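You operate a simulated robot arm through the tools that you are given. There is no shell and no other tool. Be economical: measure what you need, move in short steps, check, and stop when the job is done.

Carry out the task below with a simulated two-armed robot. There is one attempt and no reset: what you move stays moved.

## Task
Press the blotchy gold plaque again at HIGH and lay it in the rimmed tray.
Fine: switch on, hold both big buttons till DONE shows, switch off before you lift the plaque; leave the tray where it stands, and the silver plaque.

The check looks at the end state, three seconds after you hand in, the way a careful person would. Anything else that was tipped, shoved, dropped, spilled or broken makes it a failure.

## Robot
Two 6-joint arms with two-finger parallel grippers on one trunk, on a base that drives. Base frame: it is fixed to the floor where the robot stands at the start and does not move with it; the origin is under the middle of the robot, x ahead of it, y to its left, z up; the surface under the hand at the start is at about z = 0.803. Units: m, degrees, N and s.
The left shoulder is at the start at [0.06, 0.187, 1.147], the right one opposite. With the tool pointing down near the work surface each hand reaches from about 0.2 to 0.62 m from the robot's upright axis, wherever it stands, measured 20 degrees to its own side. Places, roughly: rimmed tray [0.4, -0.4, 0.8]; silver plaque [0.25, 1.25, 0.75]; teal knob [0.5, 0.3, 0.9]; white switch [0.5, 0, 0.9]. Payload 1.57 kg a hand.
The tool frame of a hand sits at the grasp point between the pads (the TCP): z along the fingers, y along the line on which they close. The tips reach 0.03 m beyond it. Largest opening 0.11 m; finger width 0.024, thickness 0.012; the body of the gripper, 0.048 by 0.112 m, starts 0.078 m behind the TCP.
Orientation is that of the tool frame in the base frame, as a unit quaternion [x, y, z, w]. With the fingers straight down and closing along the base's y, the tool's x points along the base's -x, its y along +y and its z along -z.

## Interface
- The arms move only by the tool move_arm. It takes "left_increments", "right_increments" or both (then of equal length, played together; a hand with none holds still); each is a list of rows, each a list of 3 entries, a list of its own where there are three numbers: the shift along the tool's x, y, z in mm, then the turn, a rotation vector about the tool's x, y, z in degrees, then the finger opening in mm, from 0 to 110. In form: [[[dx, dy, dz], [rx, ry, rz], fingers], ...]. A call has 1 to 20 rows; each row shifts and turns the commanded pose from where the row before left it, along the tool's axes as they then stand. Rows are played at 5 a second. More than 0.05 m and 8.6 degrees between two rows, or a gripper value outside its range, and nothing of the call is played. Where a pose cannot be reached the arm comes as near as it can. A force on the tool above 40 N (or 10 N above the force at the start of the call, whichever is more), or a blocked arm, ends the call early, and 0.2 s more pass. The fingers move at their own pace (about 0.153 m/s each) and stop on an object; they squeeze with about 42 N. The grip force told is the motor's: it shows also when the fingers shut on nothing. Time passes only in rows, and 0.2 s behind the last, so rows that do not move let the fingers close. The reply holds the time, the measured pose of the TCP, the force on the tool along the base axes, the opening and the grip force, in the units named above and with some noise, with the torque about the TCP (base axes, N m) and any sound that the robot's microphone picked up.
- Cameras (640 x 400 px; columns grow to the right, rows downward): "scene" is now at [0.0018, -0.0049, 1.6955]; the picture's right is [0.11, -0.99, 0.00], its down [-0.83, -0.09, -0.56] and it looks along [0.55, 0.06, -0.83] (base axes); focal length 258 px, centre (320, 200). "left" rides on the left gripper at [0.07, -0.016, -0.141] in its tool frame; the picture's right is [0.23, 0.97, 0.00], its down [-0.85, 0.20, -0.48] and it looks along [-0.47, 0.11, 0.88] (tool axes); focal length 222 px, centre (320, 200). "right" rides on the right gripper at [0.07, 0.016, -0.141] in its tool frame; the picture's right is [-0.23, 0.97, 0.00], its down [-0.86, -0.20, -0.48] and it looks along [-0.47, -0.11, 0.88] (tool axes); focal length 222 px, centre (320, 200). There is no depth. A picture from a camera that has moved, and an enlarged one, comes with that camera's place and axes in the base frame and with its lens. The place of the scene camera against the robot may be out by one fixed shift of up to 0.025 m in any direction.
- snapshot(camera): a new picture of that camera. It takes no simulated time.
- raise_lower(by): slides the trunk up (or, below 0, down) by that many m; the arms and the scene camera ride with it, the base frame stays. It gives what a move gives, with no picture.
- drive_base(legs): drives the robot by 1 to 6 legs, each [ahead, left, turn to the left] in m, m and degrees, along the robot's own axes; the way and the turn of a leg run together, so that a leg with both is an arc; at most 1.5 m and 180 degrees a leg. The arms and the cameras ride along, it lands a little off, and it stops where it bumps. It gives what a move gives.
- pan_tilt(pan, tilt): turns the head with the scene camera to pan (to the left, within 86 degrees either way) and tilt (down, from -29 to 69), counted from straight ahead of the robot. It gives what a move gives.
- close_up(camera, box): a new picture of the part [left, top, right, bottom] of that camera's present view, enlarged. It takes no simulated time.
- job_done(): hands the job in; it is judged then, once.

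Work in short steps. Places have to be worked out from the pictures, the camera data and where the tool is seen: move nearer, look again, correct. Check each grasp and each placing, and mend what went wrong. You have 120 turns and 92 pictures in all, those below and enlarged ones among them. Open the grippers and draw the arms clear of the work before you hand the job in, unless the task says otherwise; then end with one line.

The tools are called after "Request:" as a command line: name --argument value ..., lists and objects as JSON in quotes. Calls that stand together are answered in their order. move_arm: Moves the arms, as the interface text tells. Its arguments: {"type":"object","properties":{"left_increments":{"type":"array"},"right_increments":{"type":"array"}},"required":[]} The other tools are called the same way: raise_lower (by) slides the trunk up or down; drive_base (legs) drives the base; pan_tilt (pan, tilt) turns the head that bears the scene camera; snapshot (camera) takes a picture; close_up (camera, box) takes an enlarged picture of a part of a camera's view; job_done () hands the job in.

At the start:

```text
time: 0.0
left_eef_pos: [0.4356, 0.3478, 1.1574]
left_tool_rot: [0.0, 1.0, 0.001, 0.0]
left_wrist_force: [0.6, -0.2, 0.4]
left_torque: [0.01, 0.0, -0.01]
left_gripper_width: 0.1102
left_grip_force: 0.1
right_eef_pos: [0.4852, -0.1008, 1.1456]
right_tool_rot: [0.001, 1.0, 0.0, 0.0]
right_wrist_force: [-1.3, -0.4, -0.2]
right_torque: [-0.01, 0.0, 0.01]
right_gripper_width: 0.1099
right_grip_force: 0.0
trunk travel left (down, up): [-0.775, 0.215]
robot x, y, heading: [-0.0026, -0.004, -0.1]
head pan, tilt: [6.2, 56.2]
```

scene: 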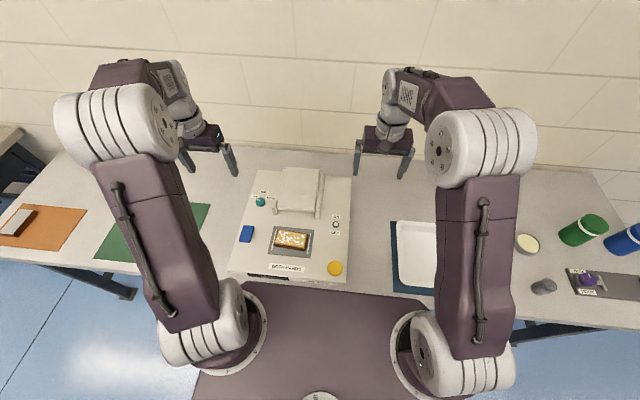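
right: 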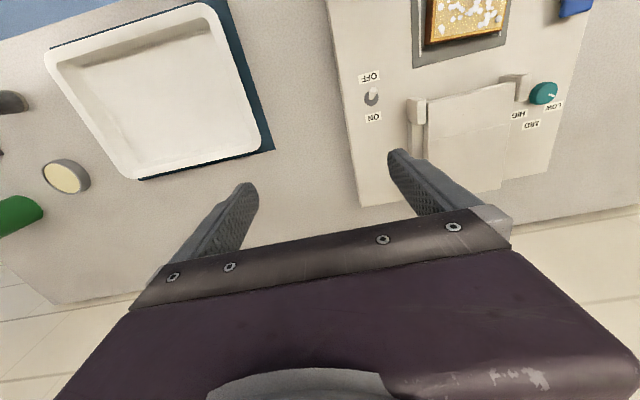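
left: 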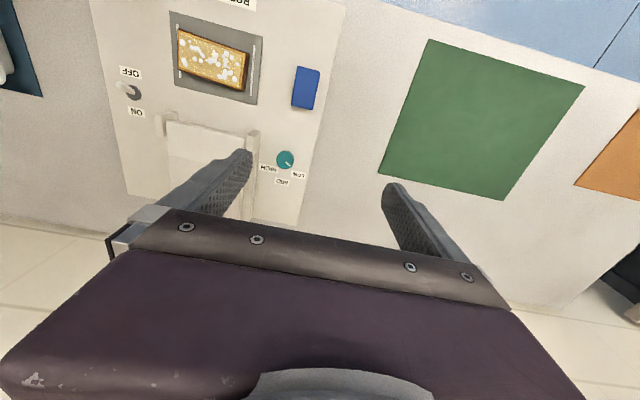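

I start with enlarged views of the machine to read its controls.

Request:
close_up --camera "scene" --box '[220, 150, 380, 290]'

Request:
close_up --camera "left" --box '[80, 0, 360, 220]'

Request:
close_up --camera "right" --box '[320, 0, 620, 220]'

```text
2.86 times, centred on (300, 220) of scene
camera zoom: at [0.0018, -0.0049, 1.6955], right [0.11, -0.99, 0.0], down [-0.83, -0.09, -0.56], along [0.55, 0.06, -0.83], focal length 736 px, centre (377, 143)
```

zoom: 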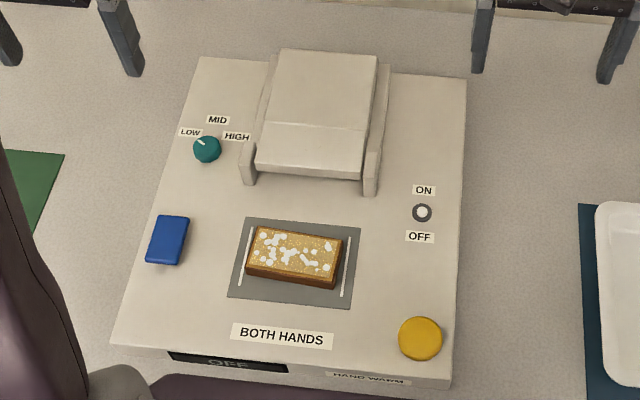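

```text
1.82 times, centred on (220, 110) of left
camera zoom: at [0.3671, 0.3311, 1.299], right [-0.23, 0.97, 0.0], down [0.85, 0.2, 0.48], along [0.47, 0.11, -0.88], focal length 404 px, centre (502, 364)
```

zoom: 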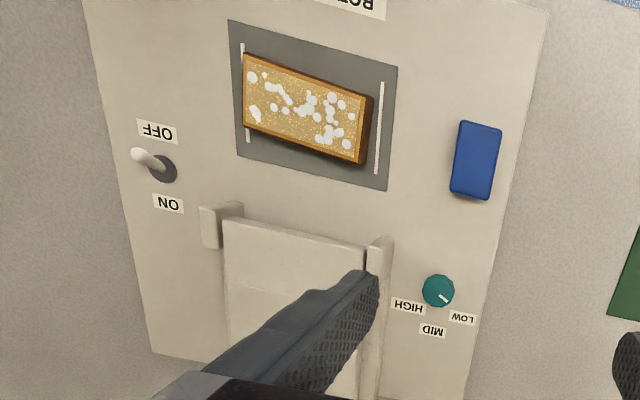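

```text
1.82 times, centred on (470, 110) of right
camera zoom: at [0.417, -0.0852, 1.2858], right [0.23, 0.97, 0.0], down [0.86, -0.2, 0.48], along [0.47, -0.11, -0.88], focal length 404 px, centre (47, 364)
```

zoom: 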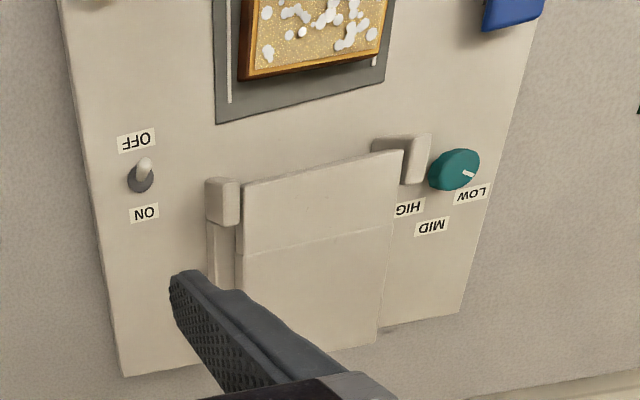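

The knob points at LOW, the switch leans to OFF. I estimate knob (0.53, 0.294, 0.85), switch tip (0.456, 0, 0.868), and will look at the front display and tray.

Request:
close_up --camera "scene" --box '[240, 255, 350, 290]'

Request:
close_up --camera "scene" --box '[370, 200, 640, 330]'

```text
5.82 times, centred on (295, 272) of scene
camera zoom: at [0.0018, -0.0049, 1.6955], right [0.11, -0.99, 0.0], down [-0.83, -0.09, -0.56], along [0.55, 0.06, -0.83], focal length 1499 px, centre (466, -222)
```

zoom: 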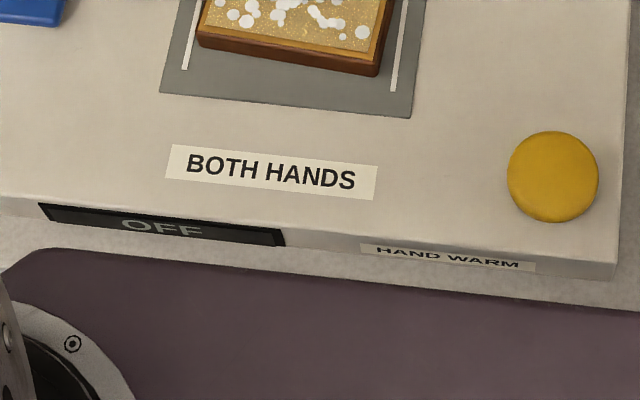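

```text
2.37 times, centred on (505, 265) of scene
camera zoom: at [0.0018, -0.0049, 1.6955], right [0.11, -0.99, 0.0], down [-0.83, -0.09, -0.56], along [0.55, 0.06, -0.83], focal length 611 px, centre (-118, 46)
```

zoom: 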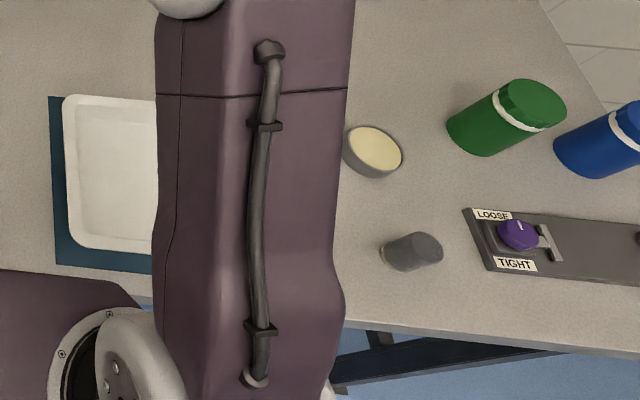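

Moving both hands lower to look at knob and switch at close range.

Request:
move_arm --left_increments '[[[-9, -17, 34], [0, 0, 0], 110], [[-9, -17, 34], [0, 0, 0], 110], [[-9, -17, 34], [0, 0, 0], 110], [[-9, -17, 34], [0, 0, 0], 110]]' --right_increments '[[[20, 27, 32], [0, 0, 0], 60], [[20, 27, 32], [0, 0, 0], 30], [[20, 27, 32], [0, 0, 0], 0], [[20, 27, 32], [0, 0, 0], 0]]'

Request:
snapshot --camera "left"

Request:
snapshot --camera "right"

```text
time: 1.0
left_eef_pos: [0.4731, 0.279, 1.0195]
left_tool_rot: [0.0, 1.0, 0.0, 0.0]
left_wrist_force: [-0.9, 0.1, 0.2]
left_torque: [0.0, 0.02, -0.02]
left_gripper_width: 0.1102
left_grip_force: 0.0
right_eef_pos: [0.4061, 0.007, 1.016]
right_tool_rot: [0.0, 1.0, 0.0, 0.0]
right_wrist_force: [0.4, -0.2, -0.1]
right_torque: [-0.01, 0.03, 0.02]
right_gripper_width: 0.0002
right_grip_force: 20.8
trunk travel left (down, up): [-0.775, 0.215]
robot x, y, heading: [-0.0022, 0.002, 0.1]
head pan, tilt: [6.2, 56.2]
```

```text
83 pictures are left
camera left: at [0.4045, 0.263, 1.1604], right [-0.23, 0.97, 0.0], down [0.86, 0.2, 0.48], along [0.47, 0.11, -0.88], focal length 222 px, centre (320, 200)
```

left: 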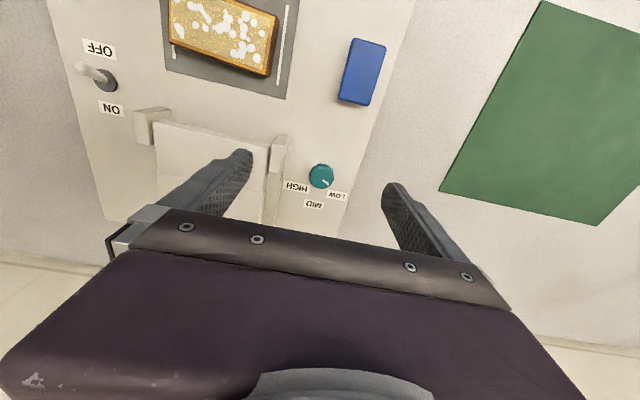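

```text
82 pictures are left
camera right: at [0.337, 0.0237, 1.1558], right [0.23, 0.97, 0.0], down [0.86, -0.2, 0.48], along [0.47, -0.11, -0.88], focal length 222 px, centre (320, 200)
```

right: 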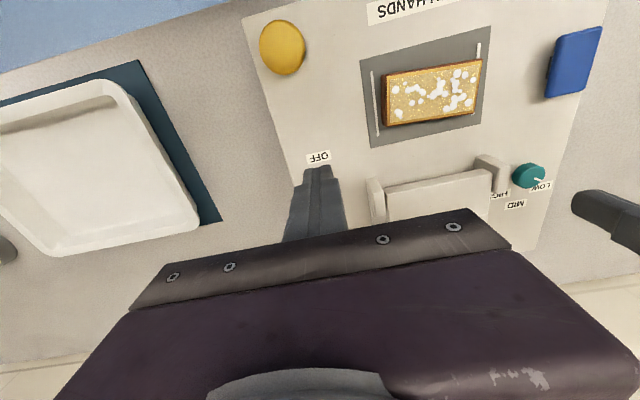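

Knob fixes at (0.529, 0.2935, 0.852), blue button (0.387, 0.31, 0.857), yellow (0.297, -0.01, ~0.856). I enlarge the knob to read the pointer angle and clearances.

Request:
close_up --camera "left" --box '[240, 120, 380, 220]'

Request:
close_up --camera "right" --box '[440, 130, 580, 230]'

```text
4.00 times, centred on (310, 170) of left
camera zoom: at [0.4045, 0.263, 1.1604], right [-0.23, 0.97, 0.0], down [0.86, 0.2, 0.48], along [0.47, 0.11, -0.88], focal length 888 px, centre (360, 320)
```

zoom: 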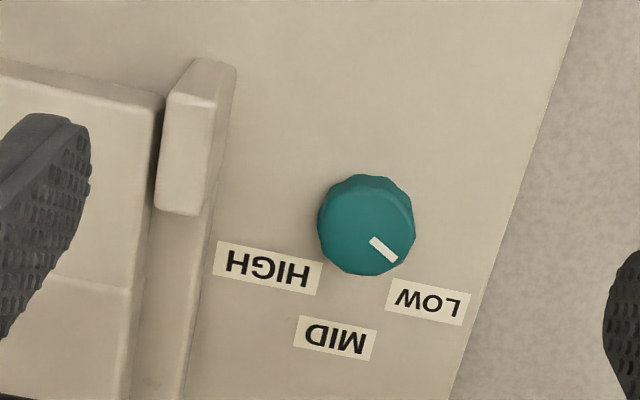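

```text
4.00 times, centred on (510, 180) of right
camera zoom: at [0.337, 0.0237, 1.1558], right [0.23, 0.97, 0.0], down [0.86, -0.2, 0.48], along [0.47, -0.11, -0.88], focal length 888 px, centre (-440, 280)
```

zoom: 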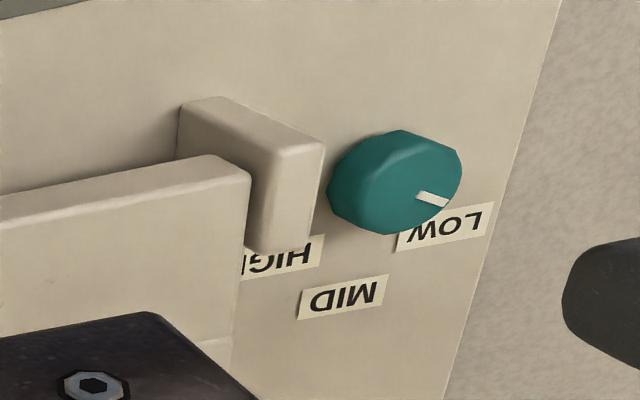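

Pointer is ~50° left of ahead, HIGH ~50° right: a clockwise turn of about 100°. I bring the left hand above the knob, pre-turned 50° counter-clockwise, opening 56 mm.

Request:
move_arm --left_increments '[[[-28, 7, 35], [0, 0, 0], 56], [[-28, 7.5, 35], [0, 0, 0], 56], [[0, 0, 0], [0, 0, -8.4], 56], [[0, 0, 0], [0, 0, -8.4], 56], [[0, 0, 0], [0, 0, -8.4], 56], [[0, 0, 0], [0, 0, -8.4], 56], [[0, 0, 0], [0, 0, -8.4], 56], [[0, 0, 0], [0, 0, -8.4], 56], [[0, 0, 0], [0, 0, 0], 56]]'

Request:
snapshot --camera "left"

```text
time: 3.0
left_eef_pos: [0.5267, 0.2938, 0.9514]
left_tool_rot: [-0.427, 0.904, 0.0, -0.001]
left_wrist_force: [0.6, 0.1, -0.9]
left_torque: [0.01, 0.0, 0.0]
left_gripper_width: 0.0561
left_grip_force: 0.0
right_eef_pos: [0.4045, 0.0066, 1.0149]
right_tool_rot: [0.001, 1.0, 0.0, -0.001]
right_wrist_force: [0.2, 0.0, -0.1]
right_torque: [-0.02, -0.01, -0.04]
right_gripper_width: 0.0002
right_grip_force: 21.1
trunk travel left (down, up): [-0.775, 0.215]
robot x, y, heading: [0.002, 0.0028, 0.0]
head pan, tilt: [6.2, 56.2]
```

```text
79 pictures are left
camera left: at [0.4962, 0.2296, 1.0927], right [-0.9, 0.44, 0.0], down [0.39, 0.79, 0.48], along [0.21, 0.43, -0.88], focal length 222 px, centre (320, 200)
```

left: 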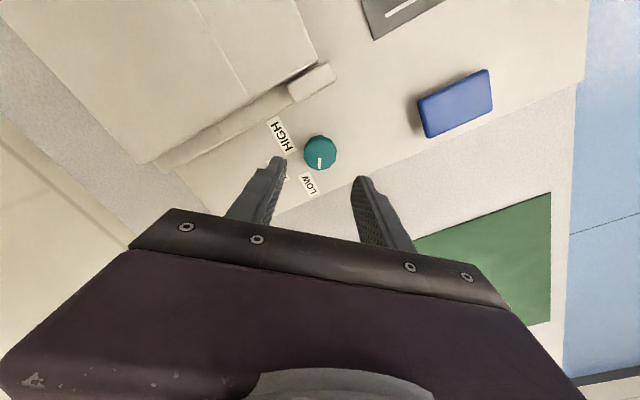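

Knob is under the TCP (0.527, 0.294). Descending to TCP z ≈ 0.873, then close gently.

Request:
move_arm --left_increments '[[[0, 0, 30], [0, 0, 0], 56], [[0, 0, 30], [0, 0, 0], 56], [[0, 0, 17], [0, 0, 0], 56], [[0, 0, 0], [0, 0, 0], 56]]'

Request:
close_up --camera "left" --box '[220, 100, 420, 250]'

```text
time: 4.0
left_eef_pos: [0.5278, 0.2939, 0.874]
left_tool_rot: [-0.425, 0.905, 0.001, -0.001]
left_wrist_force: [0.1, -0.8, -0.1]
left_torque: [0.0, 0.01, 0.01]
left_gripper_width: 0.0562
left_grip_force: 0.1
right_eef_pos: [0.4057, 0.0073, 1.0168]
right_tool_rot: [0.001, 1.0, 0.0, 0.0]
right_wrist_force: [-0.2, -0.3, 0.5]
right_torque: [0.01, -0.01, 0.02]
right_gripper_width: 0.0
right_grip_force: 20.9
trunk travel left (down, up): [-0.775, 0.215]
robot x, y, heading: [0.0007, -0.0029, -0.2]
head pan, tilt: [6.2, 56.2]
```

```text
2.67 times, centred on (320, 175) of left
camera zoom: at [0.4963, 0.2308, 1.0156], right [-0.9, 0.45, 0.0], down [0.39, 0.79, 0.48], along [0.21, 0.43, -0.88], focal length 592 px, centre (320, 267)
```

zoom: 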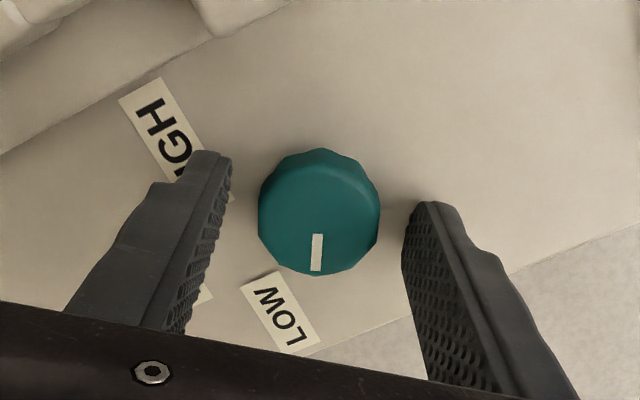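

Knob is between the fingers; I close on it.

Request:
move_arm --left_increments '[[[0, 0, 0], [0, 0, 0], 36], [[0, 0, 0], [0, 0, 0], 30], [[0, 0, 0], [0, 0, 0], 30]]'

```text
time: 4.8
left_eef_pos: [0.5282, 0.2937, 0.874]
left_tool_rot: [-0.426, 0.905, -0.001, 0.0]
left_wrist_force: [1.0, -2.3, -2.0]
left_torque: [0.0, -0.29, -0.03]
left_gripper_width: 0.0356
left_grip_force: 42.2
right_eef_pos: [0.4055, 0.007, 1.0158]
right_tool_rot: [0.0, 1.0, -0.001, 0.0]
right_wrist_force: [-0.7, 0.6, 1.2]
right_torque: [0.01, 0.01, 0.03]
right_gripper_width: 0.0001
right_grip_force: 20.8
trunk travel left (down, up): [-0.775, 0.215]
robot x, y, heading: [-0.0001, 0.0014, -0.2]
head pan, tilt: [6.2, 56.2]
```

Gripped at 36 mm. Turning clockwise in steps, about 100° total; first 50°.

Request:
move_arm --left_increments '[[[0, 0, 0], [0, 0, 8.4], 30], [[0, 0, 0], [0, 0, 8.4], 30], [[0, 0, 0], [0, 0, 8.4], 30], [[0, 0, 0], [0, 0, 8.4], 30], [[0, 0, 0], [0, 0, 8.4], 30], [[0, 0, 0], [0, 0, 8.4], 30]]'

Request:
close_up --camera "left" --box '[220, 100, 420, 250]'

```text
time: 6.2
left_eef_pos: [0.528, 0.2946, 0.8741]
left_tool_rot: [0.002, 1.0, 0.0, -0.002]
left_wrist_force: [-3.6, -0.4, -5.0]
left_torque: [0.07, -0.3, 0.0]
left_gripper_width: 0.0352
left_grip_force: 42.1
right_eef_pos: [0.4062, 0.0075, 1.0153]
right_tool_rot: [0.0, 1.0, 0.0, 0.001]
right_wrist_force: [1.4, 0.0, 0.1]
right_torque: [0.01, 0.04, 0.0]
right_gripper_width: 0.0002
right_grip_force: 21.1
trunk travel left (down, up): [-0.775, 0.215]
robot x, y, heading: [0.0031, -0.003, 0.1]
head pan, tilt: [6.2, 56.2]
```

```text
2.67 times, centred on (320, 175) of left
camera zoom: at [0.4593, 0.2782, 1.0158], right [-0.22, 0.97, 0.0], down [0.86, 0.2, 0.48], along [0.47, 0.11, -0.88], focal length 592 px, centre (320, 267)
```

zoom: 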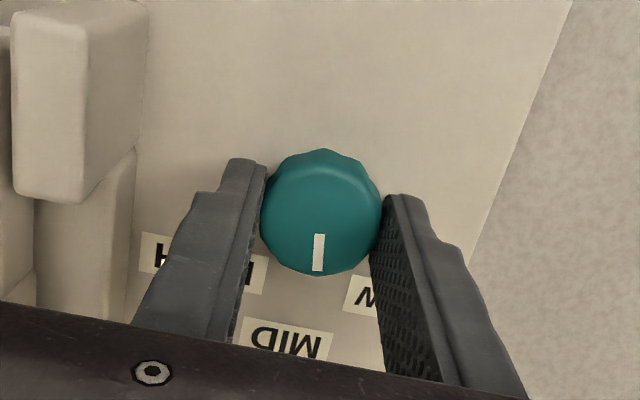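

The knob follows; the pointer is near MID. Another 50°.

Request:
move_arm --left_increments '[[[0, 0, 0], [0, 0, 8.4], 30], [[0, 0, 0], [0, 0, 8.4], 30], [[0, 0, 0], [0, 0, 8.4], 30], [[0, 0, 0], [0, 0, 8.4], 30], [[0, 0, 0], [0, 0, 8.4], 30], [[0, 0, 0], [0, 0, 8.4], 30]]'

Request:
close_up --camera "left" --box '[220, 100, 420, 250]'

```text
time: 7.6
left_eef_pos: [0.5287, 0.2943, 0.8741]
left_tool_rot: [0.428, 0.904, -0.001, 0.0]
left_wrist_force: [-6.4, -5.1, -10.9]
left_torque: [0.01, -0.13, 0.05]
left_gripper_width: 0.0352
left_grip_force: 42.0
right_eef_pos: [0.4047, 0.0061, 1.0142]
right_tool_rot: [-0.001, 1.0, 0.0, 0.0]
right_wrist_force: [0.0, -0.2, -0.4]
right_torque: [-0.02, 0.01, -0.01]
right_gripper_width: 0.0
right_grip_force: 21.9
trunk travel left (down, up): [-0.775, 0.215]
robot x, y, heading: [0.0006, 0.0026, 0.1]
head pan, tilt: [6.2, 56.2]
```

```text
2.67 times, centred on (320, 175) of left
camera zoom: at [0.4721, 0.3375, 1.0158], right [0.61, 0.79, 0.0], down [0.7, -0.53, 0.48], along [0.38, -0.29, -0.88], focal length 592 px, centre (320, 267)
```

zoom: 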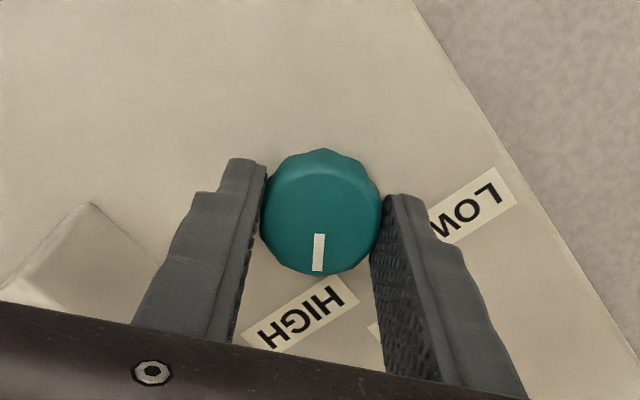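

Pointer now sits about 41° right; the HIGH label is at ~46° and the LOW starting angle mirrored is ~55-60°. I turn about 10° more, watching torque.

Request:
move_arm --left_increments '[[[0, 0, 0], [0, 0, 5], 30], [[0, 0, 0], [0, 0, 5], 30], [[0, 0, 0], [0, 0, 0], 30]]'

Request:
close_up --camera "left" --box '[220, 100, 420, 250]'

```text
time: 8.4
left_eef_pos: [0.5294, 0.294, 0.8738]
left_tool_rot: [0.504, 0.864, 0.0, 0.0]
left_wrist_force: [-6.8, -4.6, -8.5]
left_torque: [-0.1, 0.51, 0.04]
left_gripper_width: 0.0355
left_grip_force: 42.0
right_eef_pos: [0.4053, 0.0061, 1.017]
right_tool_rot: [0.0, 1.0, 0.0, 0.0]
right_wrist_force: [0.0, 0.1, -0.1]
right_torque: [-0.01, -0.02, -0.02]
right_gripper_width: 0.0002
right_grip_force: 21.4
trunk travel left (down, up): [-0.775, 0.215]
robot x, y, heading: [-0.001, 0.0024, -0.1]
head pan, tilt: [6.2, 56.2]
```

```text
2.67 times, centred on (320, 175) of left
camera zoom: at [0.4802, 0.3465, 1.0158], right [0.74, 0.68, 0.0], down [0.6, -0.65, 0.48], along [0.32, -0.35, -0.88], focal length 592 px, centre (320, 267)
```

zoom: 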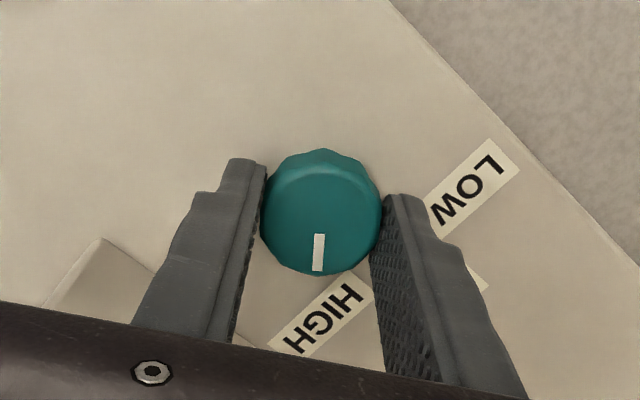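

Pointer aims at HIGH. Releasing, rising, and turning the hand back to straight.

Request:
move_arm --left_increments '[[[0, 0, 0], [0, 0, 0], 56], [[0, 0, 0], [0, 0, 0], 56], [[0, 0, -40], [0, 0, 0], 56], [[0, 0, -45], [0, 0, 0], 56], [[0, 0, -45], [0, 0, -8.5], 56], [[0, 0, 0], [0, 0, -8.5], 40], [[0, 0, 0], [0, 0, -8.5], 20], [[0, 0, 0], [0, 0, -8.5], 0], [[0, 0, 0], [0, 0, -8.5], 0], [[0, 0, 0], [0, 0, -8.5], 0], [[0, 0, 0], [0, 0, -8.5], 0], [[0, 0, 0], [0, 0, 0], 0]]'

Request:
close_up --camera "left" --box '[80, 60, 400, 260]'

Request:
close_up --camera "right" --box '[230, 10, 390, 220]'

```text
time: 11.0
left_eef_pos: [0.5281, 0.2935, 1.0035]
left_tool_rot: [0.007, 1.0, 0.0, -0.001]
left_wrist_force: [-0.6, 0.4, -0.3]
left_torque: [-0.02, -0.02, 0.01]
left_gripper_width: 0.0
left_grip_force: 21.3
right_eef_pos: [0.4056, 0.0055, 1.015]
right_tool_rot: [0.0, 1.0, 0.001, 0.0]
right_wrist_force: [-0.5, -0.4, -0.1]
right_torque: [0.0, 0.0, 0.01]
right_gripper_width: 0.0
right_grip_force: 21.6
trunk travel left (down, up): [-0.775, 0.215]
robot x, y, heading: [0.0025, -0.0004, 0.1]
head pan, tilt: [6.2, 56.2]
```

```text
2.00 times, centred on (240, 160) of left
camera zoom: at [0.4591, 0.2788, 1.1457], right [-0.21, 0.98, 0.0], down [0.86, 0.19, 0.48], along [0.47, 0.1, -0.88], focal length 444 px, centre (480, 280)
```

zoom: 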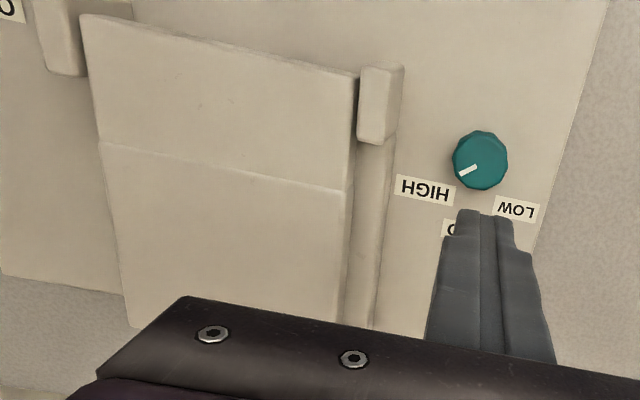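

```text
1.90 times, centred on (310, 115) of right
camera zoom: at [0.3362, 0.0225, 1.1564], right [0.23, 0.97, 0.0], down [0.86, -0.2, 0.48], along [0.47, -0.11, -0.88], focal length 423 px, centre (339, 362)
```

zoom: 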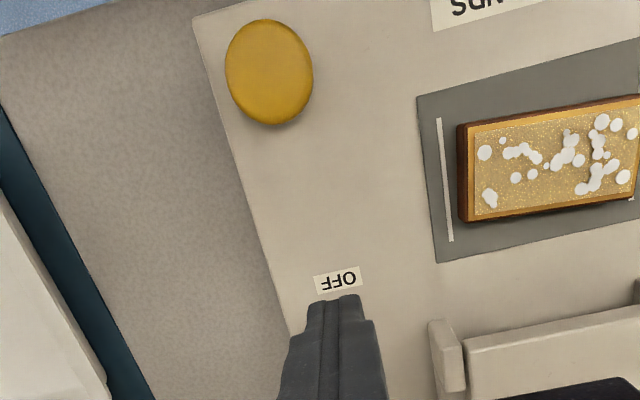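

Knob reads HIGH. Now the right hand, fingers closed, comes down behind the switch lever (OFF side, x ≈ 0.42).

Request:
move_arm --right_increments '[[[-5, -2, 43], [0, 0, 0], 0], [[-5, -2, 43], [0, 0, 0], 0], [[-5, -2, 42], [0, 0, 0], 0], [[0, 0, 0], [0, 0, 0], 0]]'

Request:
snapshot --camera "left"

Request:
close_up --camera "scene" --box '[230, 140, 400, 290]'

```text
time: 12.0
left_eef_pos: [0.5274, 0.2937, 1.0034]
left_tool_rot: [0.008, 1.0, 0.0, -0.001]
left_wrist_force: [0.7, 0.0, -0.8]
left_torque: [0.0, 0.03, -0.03]
left_gripper_width: 0.0002
left_grip_force: 21.6
right_eef_pos: [0.419, 0.0018, 0.8874]
right_tool_rot: [0.0, 1.0, 0.0, 0.0]
right_wrist_force: [0.4, 0.0, 0.7]
right_torque: [0.02, 0.04, -0.02]
right_gripper_width: 0.0
right_grip_force: 21.6
trunk travel left (down, up): [-0.775, 0.215]
robot x, y, heading: [0.0013, -0.0005, -0.2]
head pan, tilt: [6.2, 56.2]
```

```text
72 pictures are left
camera left: at [0.4588, 0.2789, 1.1458], right [-0.21, 0.98, 0.0], down [0.86, 0.19, 0.48], along [0.47, 0.1, -0.88], focal length 222 px, centre (320, 200)
```

left: 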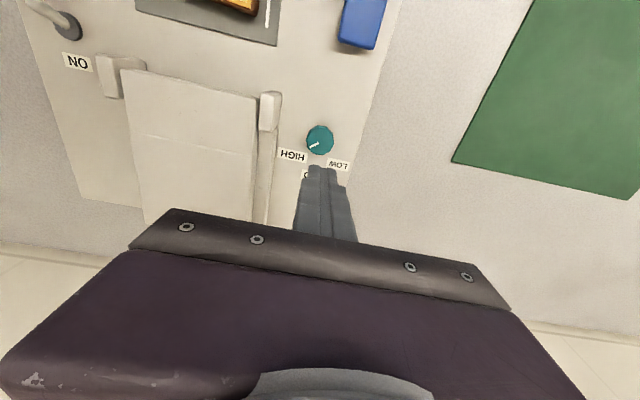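

```text
2.67 times, centred on (315, 215) of scene
camera zoom: at [0.0015, -0.0048, 1.6955], right [0.11, -0.99, 0.0], down [-0.83, -0.09, -0.56], along [0.55, 0.06, -0.83], focal length 687 px, centre (333, 160)
```

zoom: 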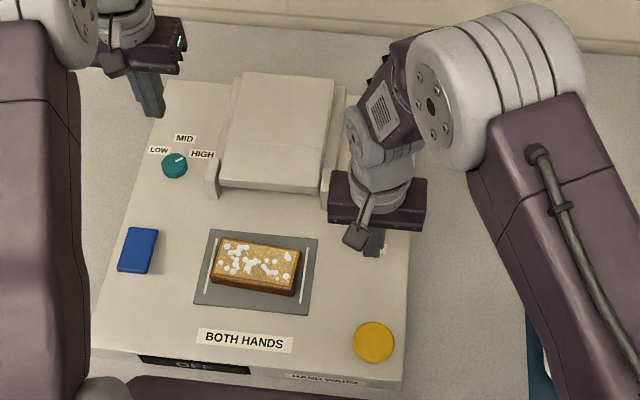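

Finger stands just behind the lever. Pushing ahead (+x) in short rows to x ≈ 0.472.

Request:
move_arm --right_increments '[[[-10, 0, 0], [0, 0, 0], 0], [[-10, 0, 0], [0, 0, 0], 0], [[-10, 0, 0], [0, 0, 0], 0], [[-10, 0, 0], [0, 0, 0], 0], [[-7, 0, 0], [0, 0, 0], 0], [[-6, 0, 0], [0, 0, 0], 0]]'

Request:
close_up --camera "scene" --box '[230, 140, 400, 290]'

```text
time: 13.4
left_eef_pos: [0.5253, 0.2944, 1.0059]
left_tool_rot: [0.008, 1.0, 0.0, 0.001]
left_wrist_force: [-0.4, -0.3, 0.4]
left_torque: [0.02, 0.06, -0.03]
left_gripper_width: 0.0
left_grip_force: 21.0
right_eef_pos: [0.458, 0.0008, 0.8881]
right_tool_rot: [0.0, 1.0, -0.004, -0.013]
right_wrist_force: [-22.1, 1.8, 19.8]
right_torque: [0.07, 0.44, 0.0]
right_gripper_width: 0.0001
right_grip_force: 21.5
trunk travel left (down, up): [-0.775, 0.215]
robot x, y, heading: [0.0003, -0.0004, -0.2]
head pan, tilt: [6.2, 56.2]
stopped in row 6 (right hand): the force on the tool passed its limit at 44 N (the readings are from after the stop); the commanded pose is now the measured one
```

```text
2.67 times, centred on (315, 215) of scene
camera zoom: at [-0.0033, -0.0045, 1.696], right [0.11, -0.99, 0.0], down [-0.82, -0.09, -0.56], along [0.56, 0.06, -0.83], focal length 687 px, centre (333, 160)
```

zoom: 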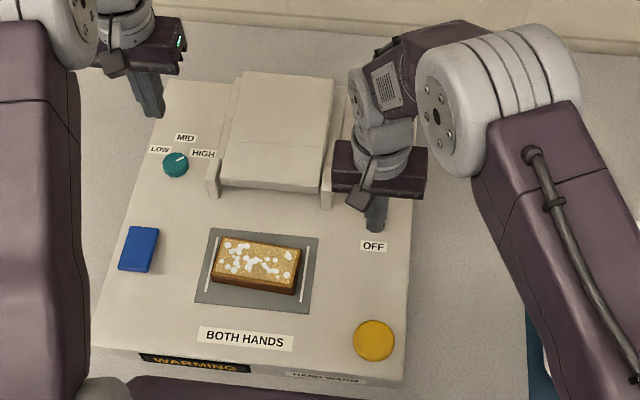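

Display reads WARMING, so it's on. I back off the lever and bring both hands, fingers closed, above the two buttons.

Request:
move_arm --right_increments '[[[15, 0, -5], [0, 0, 0], 0], [[0, 0, -45], [0, 0, 0], 0], [[36, -3, 0], [0, 0, 0], 0], [[36, -3, 0], [0, 0, 0], 0], [[37, -3, 0], [0, 0, 0], 0], [[37, -2, 0], [0, 0, 0], 0], [[0, 0, 0], [0, 0, 0], 0]]' --left_increments '[[[0, 0, 0], [0, 0, 0], 0], [[0, 0, 0], [0, 0, 0], 0], [[35, 4, 0], [0, 0, -0.5], 0], [[35, 4, 0], [0, 0, 0], 0], [[35, 4, 20], [0, 0, 0], 0], [[34, 4, 40], [0, 0, 0], 0], [[0, 0, 0], [0, 0, 0], 0]]'

Request:
snapshot --camera "left"

Request:
snapshot --camera "right"

Request:
close_up --camera "scene" --box '[220, 150, 380, 290]'

```text
refused: row 6 steps farther than a row can; nothing moved
```

```text
69 pictures are left
camera left: at [0.4552, 0.2794, 1.1473], right [-0.21, 0.98, 0.0], down [0.86, 0.19, 0.48], along [0.47, 0.1, -0.88], focal length 222 px, centre (320, 200)
```

left: 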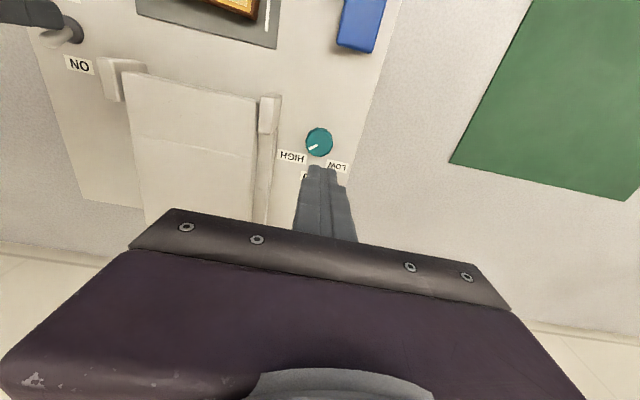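

```text
68 pictures are left
camera right: at [0.3928, 0.018, 1.0299], right [0.23, 0.97, -0.01], down [0.87, -0.2, 0.46], along [0.44, -0.12, -0.89], focal length 222 px, centre (320, 200)
```

right: 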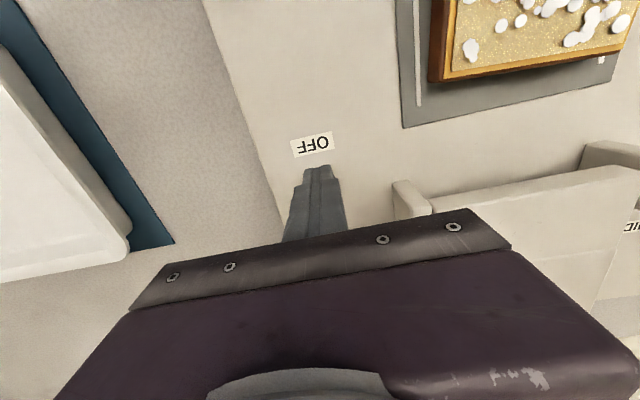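

```text
2.86 times, centred on (300, 220) of scene
camera zoom: at [-0.0033, -0.0045, 1.696], right [0.11, -0.99, 0.0], down [-0.82, -0.09, -0.56], along [0.56, 0.06, -0.83], focal length 736 px, centre (377, 143)
```

zoom: 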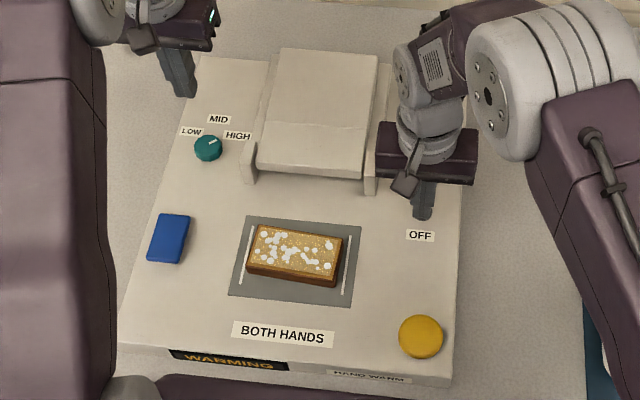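

A row was too long; repeating with shorter rows.

Request:
move_arm --right_increments '[[[15, 0, -5], [0, 0, 0], 0], [[0, 0, -45], [0, 0, 0], 0], [[36, -3, 0], [0, 0, 0], 0], [[36, -3, 0], [0, 0, 0], 0], [[37, -3, 0], [0, 0, 0], 0], [[37, -2, 0], [0, 0, 0], 0], [[0, 0, 0], [0, 0, 0], 0]]' --left_increments '[[[0, 0, 0], [0, 0, 0], 0], [[0, 0, 0], [0, 0, 0], 0], [[35, 4, 0], [0, 0, 0], 0], [[35, 4, 0], [0, 0, 0], 0], [[35, 4, 30], [0, 0, 0], 0], [[34, 4, 30], [0, 0, 0], 0], [[0, 0, 0], [0, 0, 0], 0]]'

```text
time: 15.0
left_eef_pos: [0.3912, 0.312, 0.944]
left_tool_rot: [0.008, 1.0, 0.001, 0.0]
left_wrist_force: [0.7, 0.1, -0.1]
left_torque: [0.02, 0.03, 0.0]
left_gripper_width: 0.0
left_grip_force: 21.2
right_eef_pos: [0.3053, -0.0102, 0.9419]
right_tool_rot: [0.001, 1.0, -0.002, -0.009]
right_wrist_force: [0.4, -0.8, 0.1]
right_torque: [0.02, -0.01, 0.04]
right_gripper_width: 0.0001
right_grip_force: 21.5
trunk travel left (down, up): [-0.775, 0.215]
robot x, y, heading: [-0.0007, -0.0015, -0.0]
head pan, tilt: [6.2, 56.2]
```

Checking alignment over both buttons and the switch state.

Request:
snapshot --camera "left"

Request:
snapshot --camera "right"

Request:
close_up --camera "scene" --box '[220, 150, 380, 290]'

```text
66 pictures are left
camera left: at [0.3211, 0.2968, 1.085], right [-0.21, 0.98, 0.0], down [0.86, 0.19, 0.48], along [0.47, 0.1, -0.88], focal length 222 px, centre (320, 200)
```

left: 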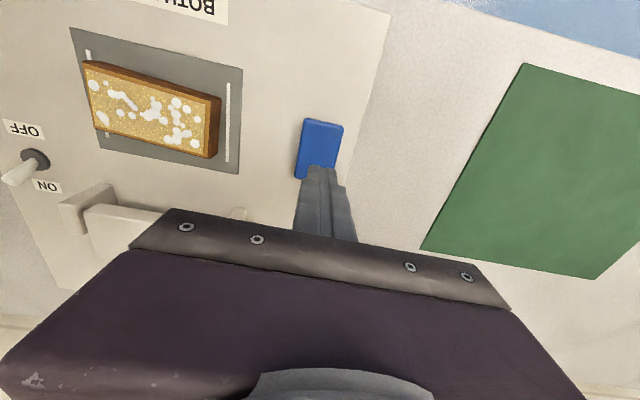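

```text
65 pictures are left
camera right: at [0.2393, 0.0067, 1.0838], right [0.23, 0.97, -0.01], down [0.86, -0.2, 0.46], along [0.45, -0.11, -0.89], focal length 222 px, centre (320, 200)
```

right: 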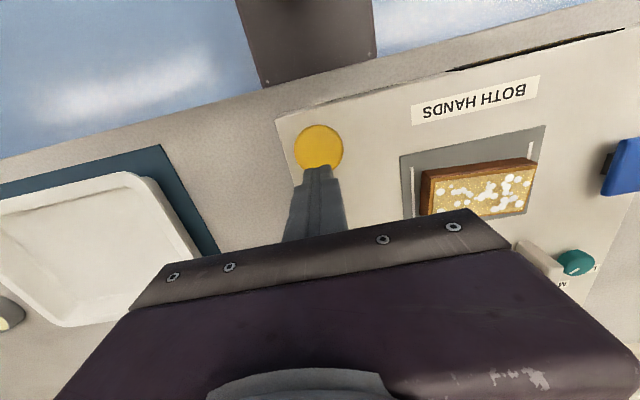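

```text
2.86 times, centred on (300, 220) of scene
camera zoom: at [0.002, -0.0055, 1.6955], right [0.11, -0.99, 0.0], down [-0.83, -0.09, -0.56], along [0.55, 0.06, -0.83], focal length 736 px, centre (377, 143)
```

zoom: 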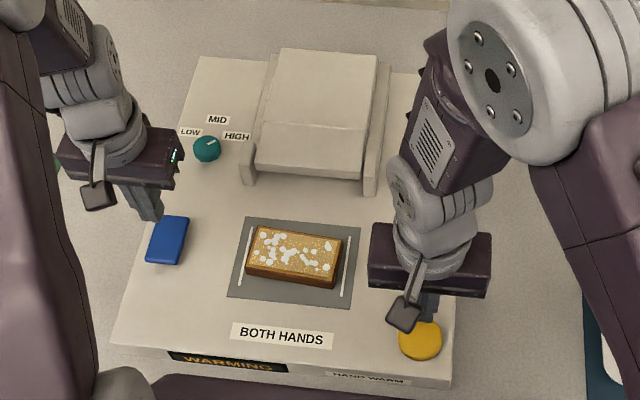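

Aligned after a 5–7 mm correction; still WARMING. I lower both tips to just above the buttons and wait a couple of seconds.

Request:
move_arm --right_increments '[[[7, 1, 20], [0, 0, 0], 0], [[0, 0, 24], [0, 0, 0], 0], [[0, 0, 0], [0, 0, 0], 0], [[0, 0, 0], [0, 0, 0], 0], [[0, 0, 0], [0, 0, 0], 0], [[0, 0, 0], [0, 0, 0], 0], [[0, 0, 0], [0, 0, 0], 0], [[0, 0, 0], [0, 0, 0], 0], [[0, 0, 0], [0, 0, 0], 0], [[0, 0, 0], [0, 0, 0], 0]]' --left_increments '[[[5, -2, 20], [0, 0, 0], 0], [[0, 0, 24], [0, 0, 0], 0], [[0, 0, 0], [0, 0, 0], 0], [[0, 0, 0], [0, 0, 0], 0], [[0, 0, 0], [0, 0, 0], 0], [[0, 0, 0], [0, 0, 0], 0], [[0, 0, 0], [0, 0, 0], 0], [[0, 0, 0], [0, 0, 0], 0], [[0, 0, 0], [0, 0, 0], 0], [[0, 0, 0], [0, 0, 0], 0]]'

Request:
close_up --camera "scene" --box '[220, 150, 380, 290]'

```text
time: 17.2
left_eef_pos: [0.3857, 0.3094, 0.8995]
left_tool_rot: [0.008, 1.0, 0.0, -0.001]
left_wrist_force: [-0.6, -0.8, 0.2]
left_torque: [-0.03, 0.0, -0.02]
left_gripper_width: 0.0
left_grip_force: 21.8
right_eef_pos: [0.2969, -0.0092, 0.8963]
right_tool_rot: [0.0, 1.0, -0.004, -0.01]
right_wrist_force: [-0.5, 0.7, 0.4]
right_torque: [0.02, -0.01, -0.03]
right_gripper_width: 0.0001
right_grip_force: 21.1
trunk travel left (down, up): [-0.775, 0.215]
robot x, y, heading: [-0.0025, -0.0037, 0.0]
head pan, tilt: [6.2, 56.2]
```

```text
2.86 times, centred on (300, 220) of scene
camera zoom: at [0.0012, -0.0047, 1.6955], right [0.11, -0.99, 0.0], down [-0.83, -0.09, -0.56], along [0.55, 0.06, -0.83], focal length 736 px, centre (377, 143)
```

zoom: 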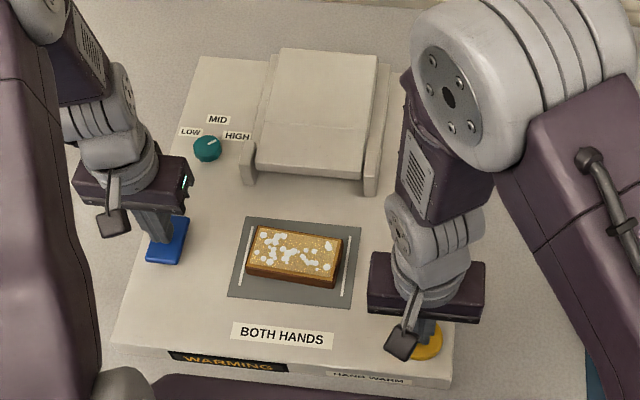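

Still WARMING; waiting four seconds more.

Request:
move_arm --left_increments '[[[0, 0, 0], [0, 0, 0], 0], [[0, 0, 0], [0, 0, 0], 0], [[0, 0, 0], [0, 0, 0], 0], [[0, 0, 0], [0, 0, 0], 0], [[0, 0, 0], [0, 0, 0], 0], [[0, 0, 0], [0, 0, 0], 0], [[0, 0, 0], [0, 0, 0], 0], [[0, 0, 0], [0, 0, 0], 0], [[0, 0, 0], [0, 0, 0], 0], [[0, 0, 0], [0, 0, 0], 0], [[0, 0, 0], [0, 0, 0], 0], [[0, 0, 0], [0, 0, 0], 0], [[0, 0, 0], [0, 0, 0], 0], [[0, 0, 0], [0, 0, 0], 0], [[0, 0, 0], [0, 0, 0], 0], [[0, 0, 0], [0, 0, 0], 0], [[0, 0, 0], [0, 0, 0], 0], [[0, 0, 0], [0, 0, 0], 0], [[0, 0, 0], [0, 0, 0], 0], [[0, 0, 0], [0, 0, 0], 0]]'

Request:
close_up --camera "scene" --box '[240, 255, 350, 290]'

```text
time: 21.4
left_eef_pos: [0.3853, 0.3101, 0.8993]
left_tool_rot: [0.008, 1.0, 0.0, 0.0]
left_wrist_force: [0.1, -0.2, -1.4]
left_torque: [0.01, -0.02, 0.01]
left_gripper_width: 0.0
left_grip_force: 21.6
right_eef_pos: [0.2966, -0.0093, 0.896]
right_tool_rot: [0.0, 1.0, -0.004, -0.01]
right_wrist_force: [0.6, -0.4, 0.3]
right_torque: [0.0, 0.01, -0.02]
right_gripper_width: 0.0
right_grip_force: 21.1
trunk travel left (down, up): [-0.775, 0.215]
robot x, y, heading: [0.0002, -0.0006, -0.3]
head pan, tilt: [6.2, 56.2]
```

```text
5.82 times, centred on (295, 272) of scene
camera zoom: at [0.0011, -0.0048, 1.6955], right [0.11, -0.99, 0.0], down [-0.83, -0.09, -0.56], along [0.55, 0.06, -0.83], focal length 1499 px, centre (466, -222)
```

zoom: 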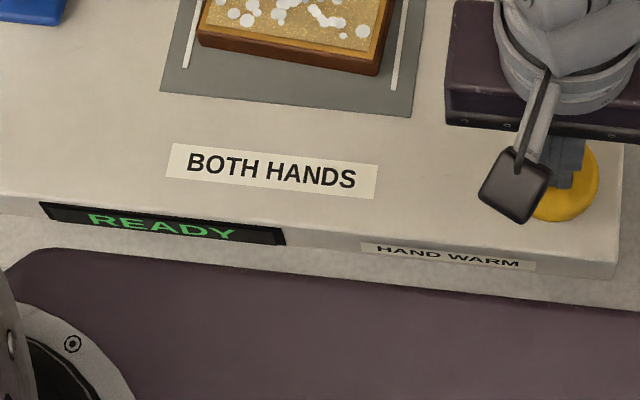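

READY. Pressing both buttons down together in small rows.

Request:
move_arm --left_increments '[[[0, 0, 5], [0, 0, 0], 0], [[0, 0, 4], [0, 0, 0], 0], [[0, 0, 3], [0, 0, 0], 0], [[0, 0, 3], [0, 0, 0], 0], [[0, 0, 2], [0, 0, 0], 0]]' --right_increments '[[[0, 0, 4], [0, 0, 0], 0], [[0, 0, 3], [0, 0, 0], 0], [[0, 0, 3], [0, 0, 0], 0], [[0, 0, 3], [0, 0, 0], 0], [[0, 0, 2], [0, 0, 0], 0]]'

Request:
close_up --camera "scene" --box '[220, 150, 380, 290]'

```text
time: 22.6
left_eef_pos: [0.3835, 0.3106, 0.8836]
left_tool_rot: [0.008, 1.0, 0.0, 0.002]
left_wrist_force: [1.0, 0.2, 2.4]
left_torque: [-0.03, -0.02, 0.0]
left_gripper_width: 0.0001
left_grip_force: 20.9
right_eef_pos: [0.2964, -0.0086, 0.8832]
right_tool_rot: [-0.001, 1.0, -0.003, -0.008]
right_wrist_force: [0.9, -2.0, 21.7]
right_torque: [-0.04, -0.23, -0.08]
right_gripper_width: 0.0001
right_grip_force: 21.3
trunk travel left (down, up): [-0.775, 0.215]
robot x, y, heading: [0.0006, 0.0033, -0.3]
head pan, tilt: [6.2, 56.2]
```

```text
2.86 times, centred on (300, 220) of scene
camera zoom: at [-0.001, -0.0054, 1.696], right [0.11, -0.99, 0.0], down [-0.82, -0.09, -0.56], along [0.55, 0.06, -0.83], focal length 736 px, centre (377, 143)
```

zoom: 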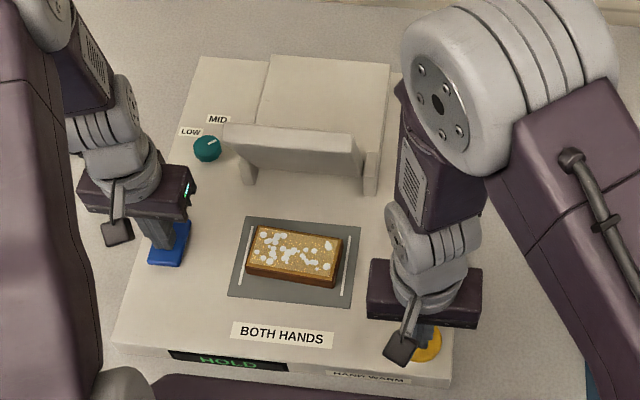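

HOLD shows and the platen is closing. Holding, with the left 1.5 mm firmer.

Request:
move_arm --left_increments '[[[0, 0, 1.5], [0, 0, 0], 0], [[0, 0, 0], [0, 0, 0], 0], [[0, 0, 0], [0, 0, 0], 0], [[0, 0, 0], [0, 0, 0], 0], [[0, 0, 0], [0, 0, 0], 0], [[0, 0, 0], [0, 0, 0], 0], [[0, 0, 0], [0, 0, 0], 0], [[0, 0, 0], [0, 0, 0], 0], [[0, 0, 0], [0, 0, 0], 0], [[0, 0, 0], [0, 0, 0], 0], [[0, 0, 0], [0, 0, 0], 0], [[0, 0, 0], [0, 0, 0], 0], [[0, 0, 0], [0, 0, 0], 0], [[0, 0, 0], [0, 0, 0], 0], [[0, 0, 0], [0, 0, 0], 0]]'

Request:
close_up --camera "scene" --box '[220, 150, 380, 290]'

```text
time: 25.8
left_eef_pos: [0.3824, 0.3105, 0.8825]
left_tool_rot: [0.008, 1.0, 0.0, 0.001]
left_wrist_force: [3.3, -2.2, 17.3]
left_torque: [-0.04, -0.04, 0.0]
left_gripper_width: 0.0
left_grip_force: 21.5
right_eef_pos: [0.2941, -0.0081, 0.8826]
right_tool_rot: [0.001, 1.0, -0.003, -0.008]
right_wrist_force: [7.6, 7.1, 27.6]
right_torque: [0.21, -0.5, 0.02]
right_gripper_width: 0.0
right_grip_force: 21.0
trunk travel left (down, up): [-0.775, 0.215]
robot x, y, heading: [0.0047, -0.0023, -0.2]
head pan, tilt: [6.2, 56.2]
```

```text
2.86 times, centred on (300, 220) of scene
camera zoom: at [-0.0012, -0.0052, 1.6956], right [0.11, -0.99, 0.0], down [-0.82, -0.09, -0.56], along [0.55, 0.06, -0.83], focal length 736 px, centre (377, 143)
```

zoom: 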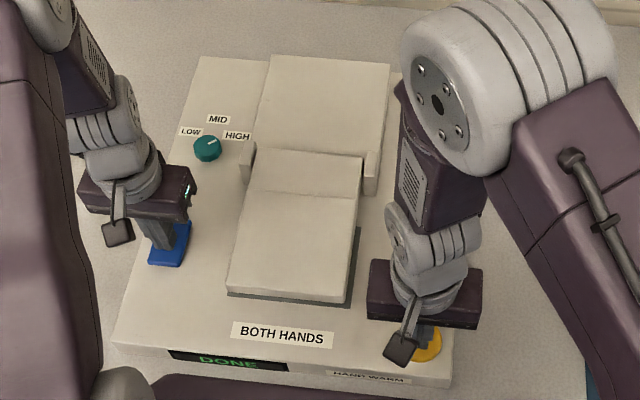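

DONE. Releasing both buttons and rising while the platen opens.

Request:
move_arm --left_increments '[[[0, 0, -20], [0, 0, 0], 0], [[0, 0, -40], [0, 0, 0], 0], [[0, 10, -45], [0, 0, 0], 0], [[0, 10, -45], [0, 0, 0], 0], [[0, 0, 0], [0, 0, 0], 0], [[0, 0, 0], [0, 0, 0], 0], [[0, 0, 0], [0, 0, 0], 0], [[0, 0, 0], [0, 0, 0], 0]]' --right_increments '[[[0, 0, -20], [0, 0, 0], 0], [[0, 0, -40], [0, 0, 0], 0], [[0, 0, -20], [0, 0, 0], 0], [[0, 0, 0], [0, 0, 0], 0], [[0, 0, 0], [0, 0, 0], 0], [[0, 0, 0], [0, 0, 0], 0], [[0, 0, 0], [0, 0, 0], 0], [[0, 0, 0], [0, 0, 0], 0]]'

Request:
close_up --camera "scene" --box '[220, 150, 380, 290]'

Request:
snapshot --camera "left"

```text
time: 27.6
left_eef_pos: [0.3841, 0.3298, 1.0324]
left_tool_rot: [0.008, 1.0, 0.0, 0.0]
left_wrist_force: [0.8, -0.3, 0.0]
left_torque: [0.0, 0.0, -0.03]
left_gripper_width: 0.0
left_grip_force: 21.0
right_eef_pos: [0.2965, -0.008, 0.9617]
right_tool_rot: [0.0, 1.0, -0.003, -0.01]
right_wrist_force: [0.8, 0.2, 0.4]
right_torque: [0.0, 0.02, 0.02]
right_gripper_width: 0.0001
right_grip_force: 21.4
trunk travel left (down, up): [-0.775, 0.215]
robot x, y, heading: [0.0014, 0.0011, 0.1]
head pan, tilt: [6.2, 56.2]
```

```text
2.86 times, centred on (300, 220) of scene
camera zoom: at [0.0012, -0.0048, 1.6955], right [0.11, -0.99, 0.0], down [-0.83, -0.09, -0.56], along [0.55, 0.06, -0.83], focal length 736 px, centre (377, 143)
```

zoom: 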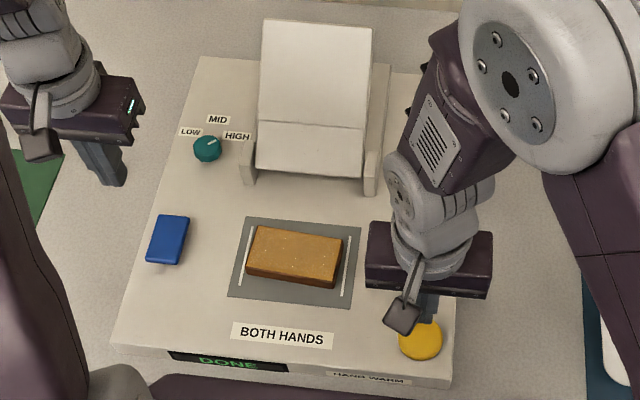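

```text
58 pictures are left
camera left: at [0.3143, 0.3143, 1.1738], right [-0.21, 0.98, 0.0], down [0.86, 0.19, 0.48], along [0.47, 0.1, -0.88], focal length 222 px, centre (320, 200)
```

left: 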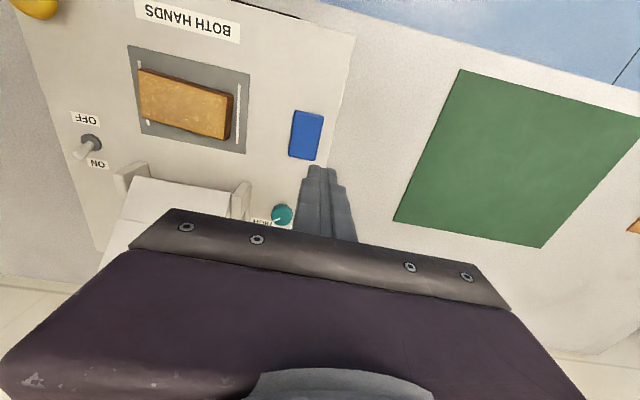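

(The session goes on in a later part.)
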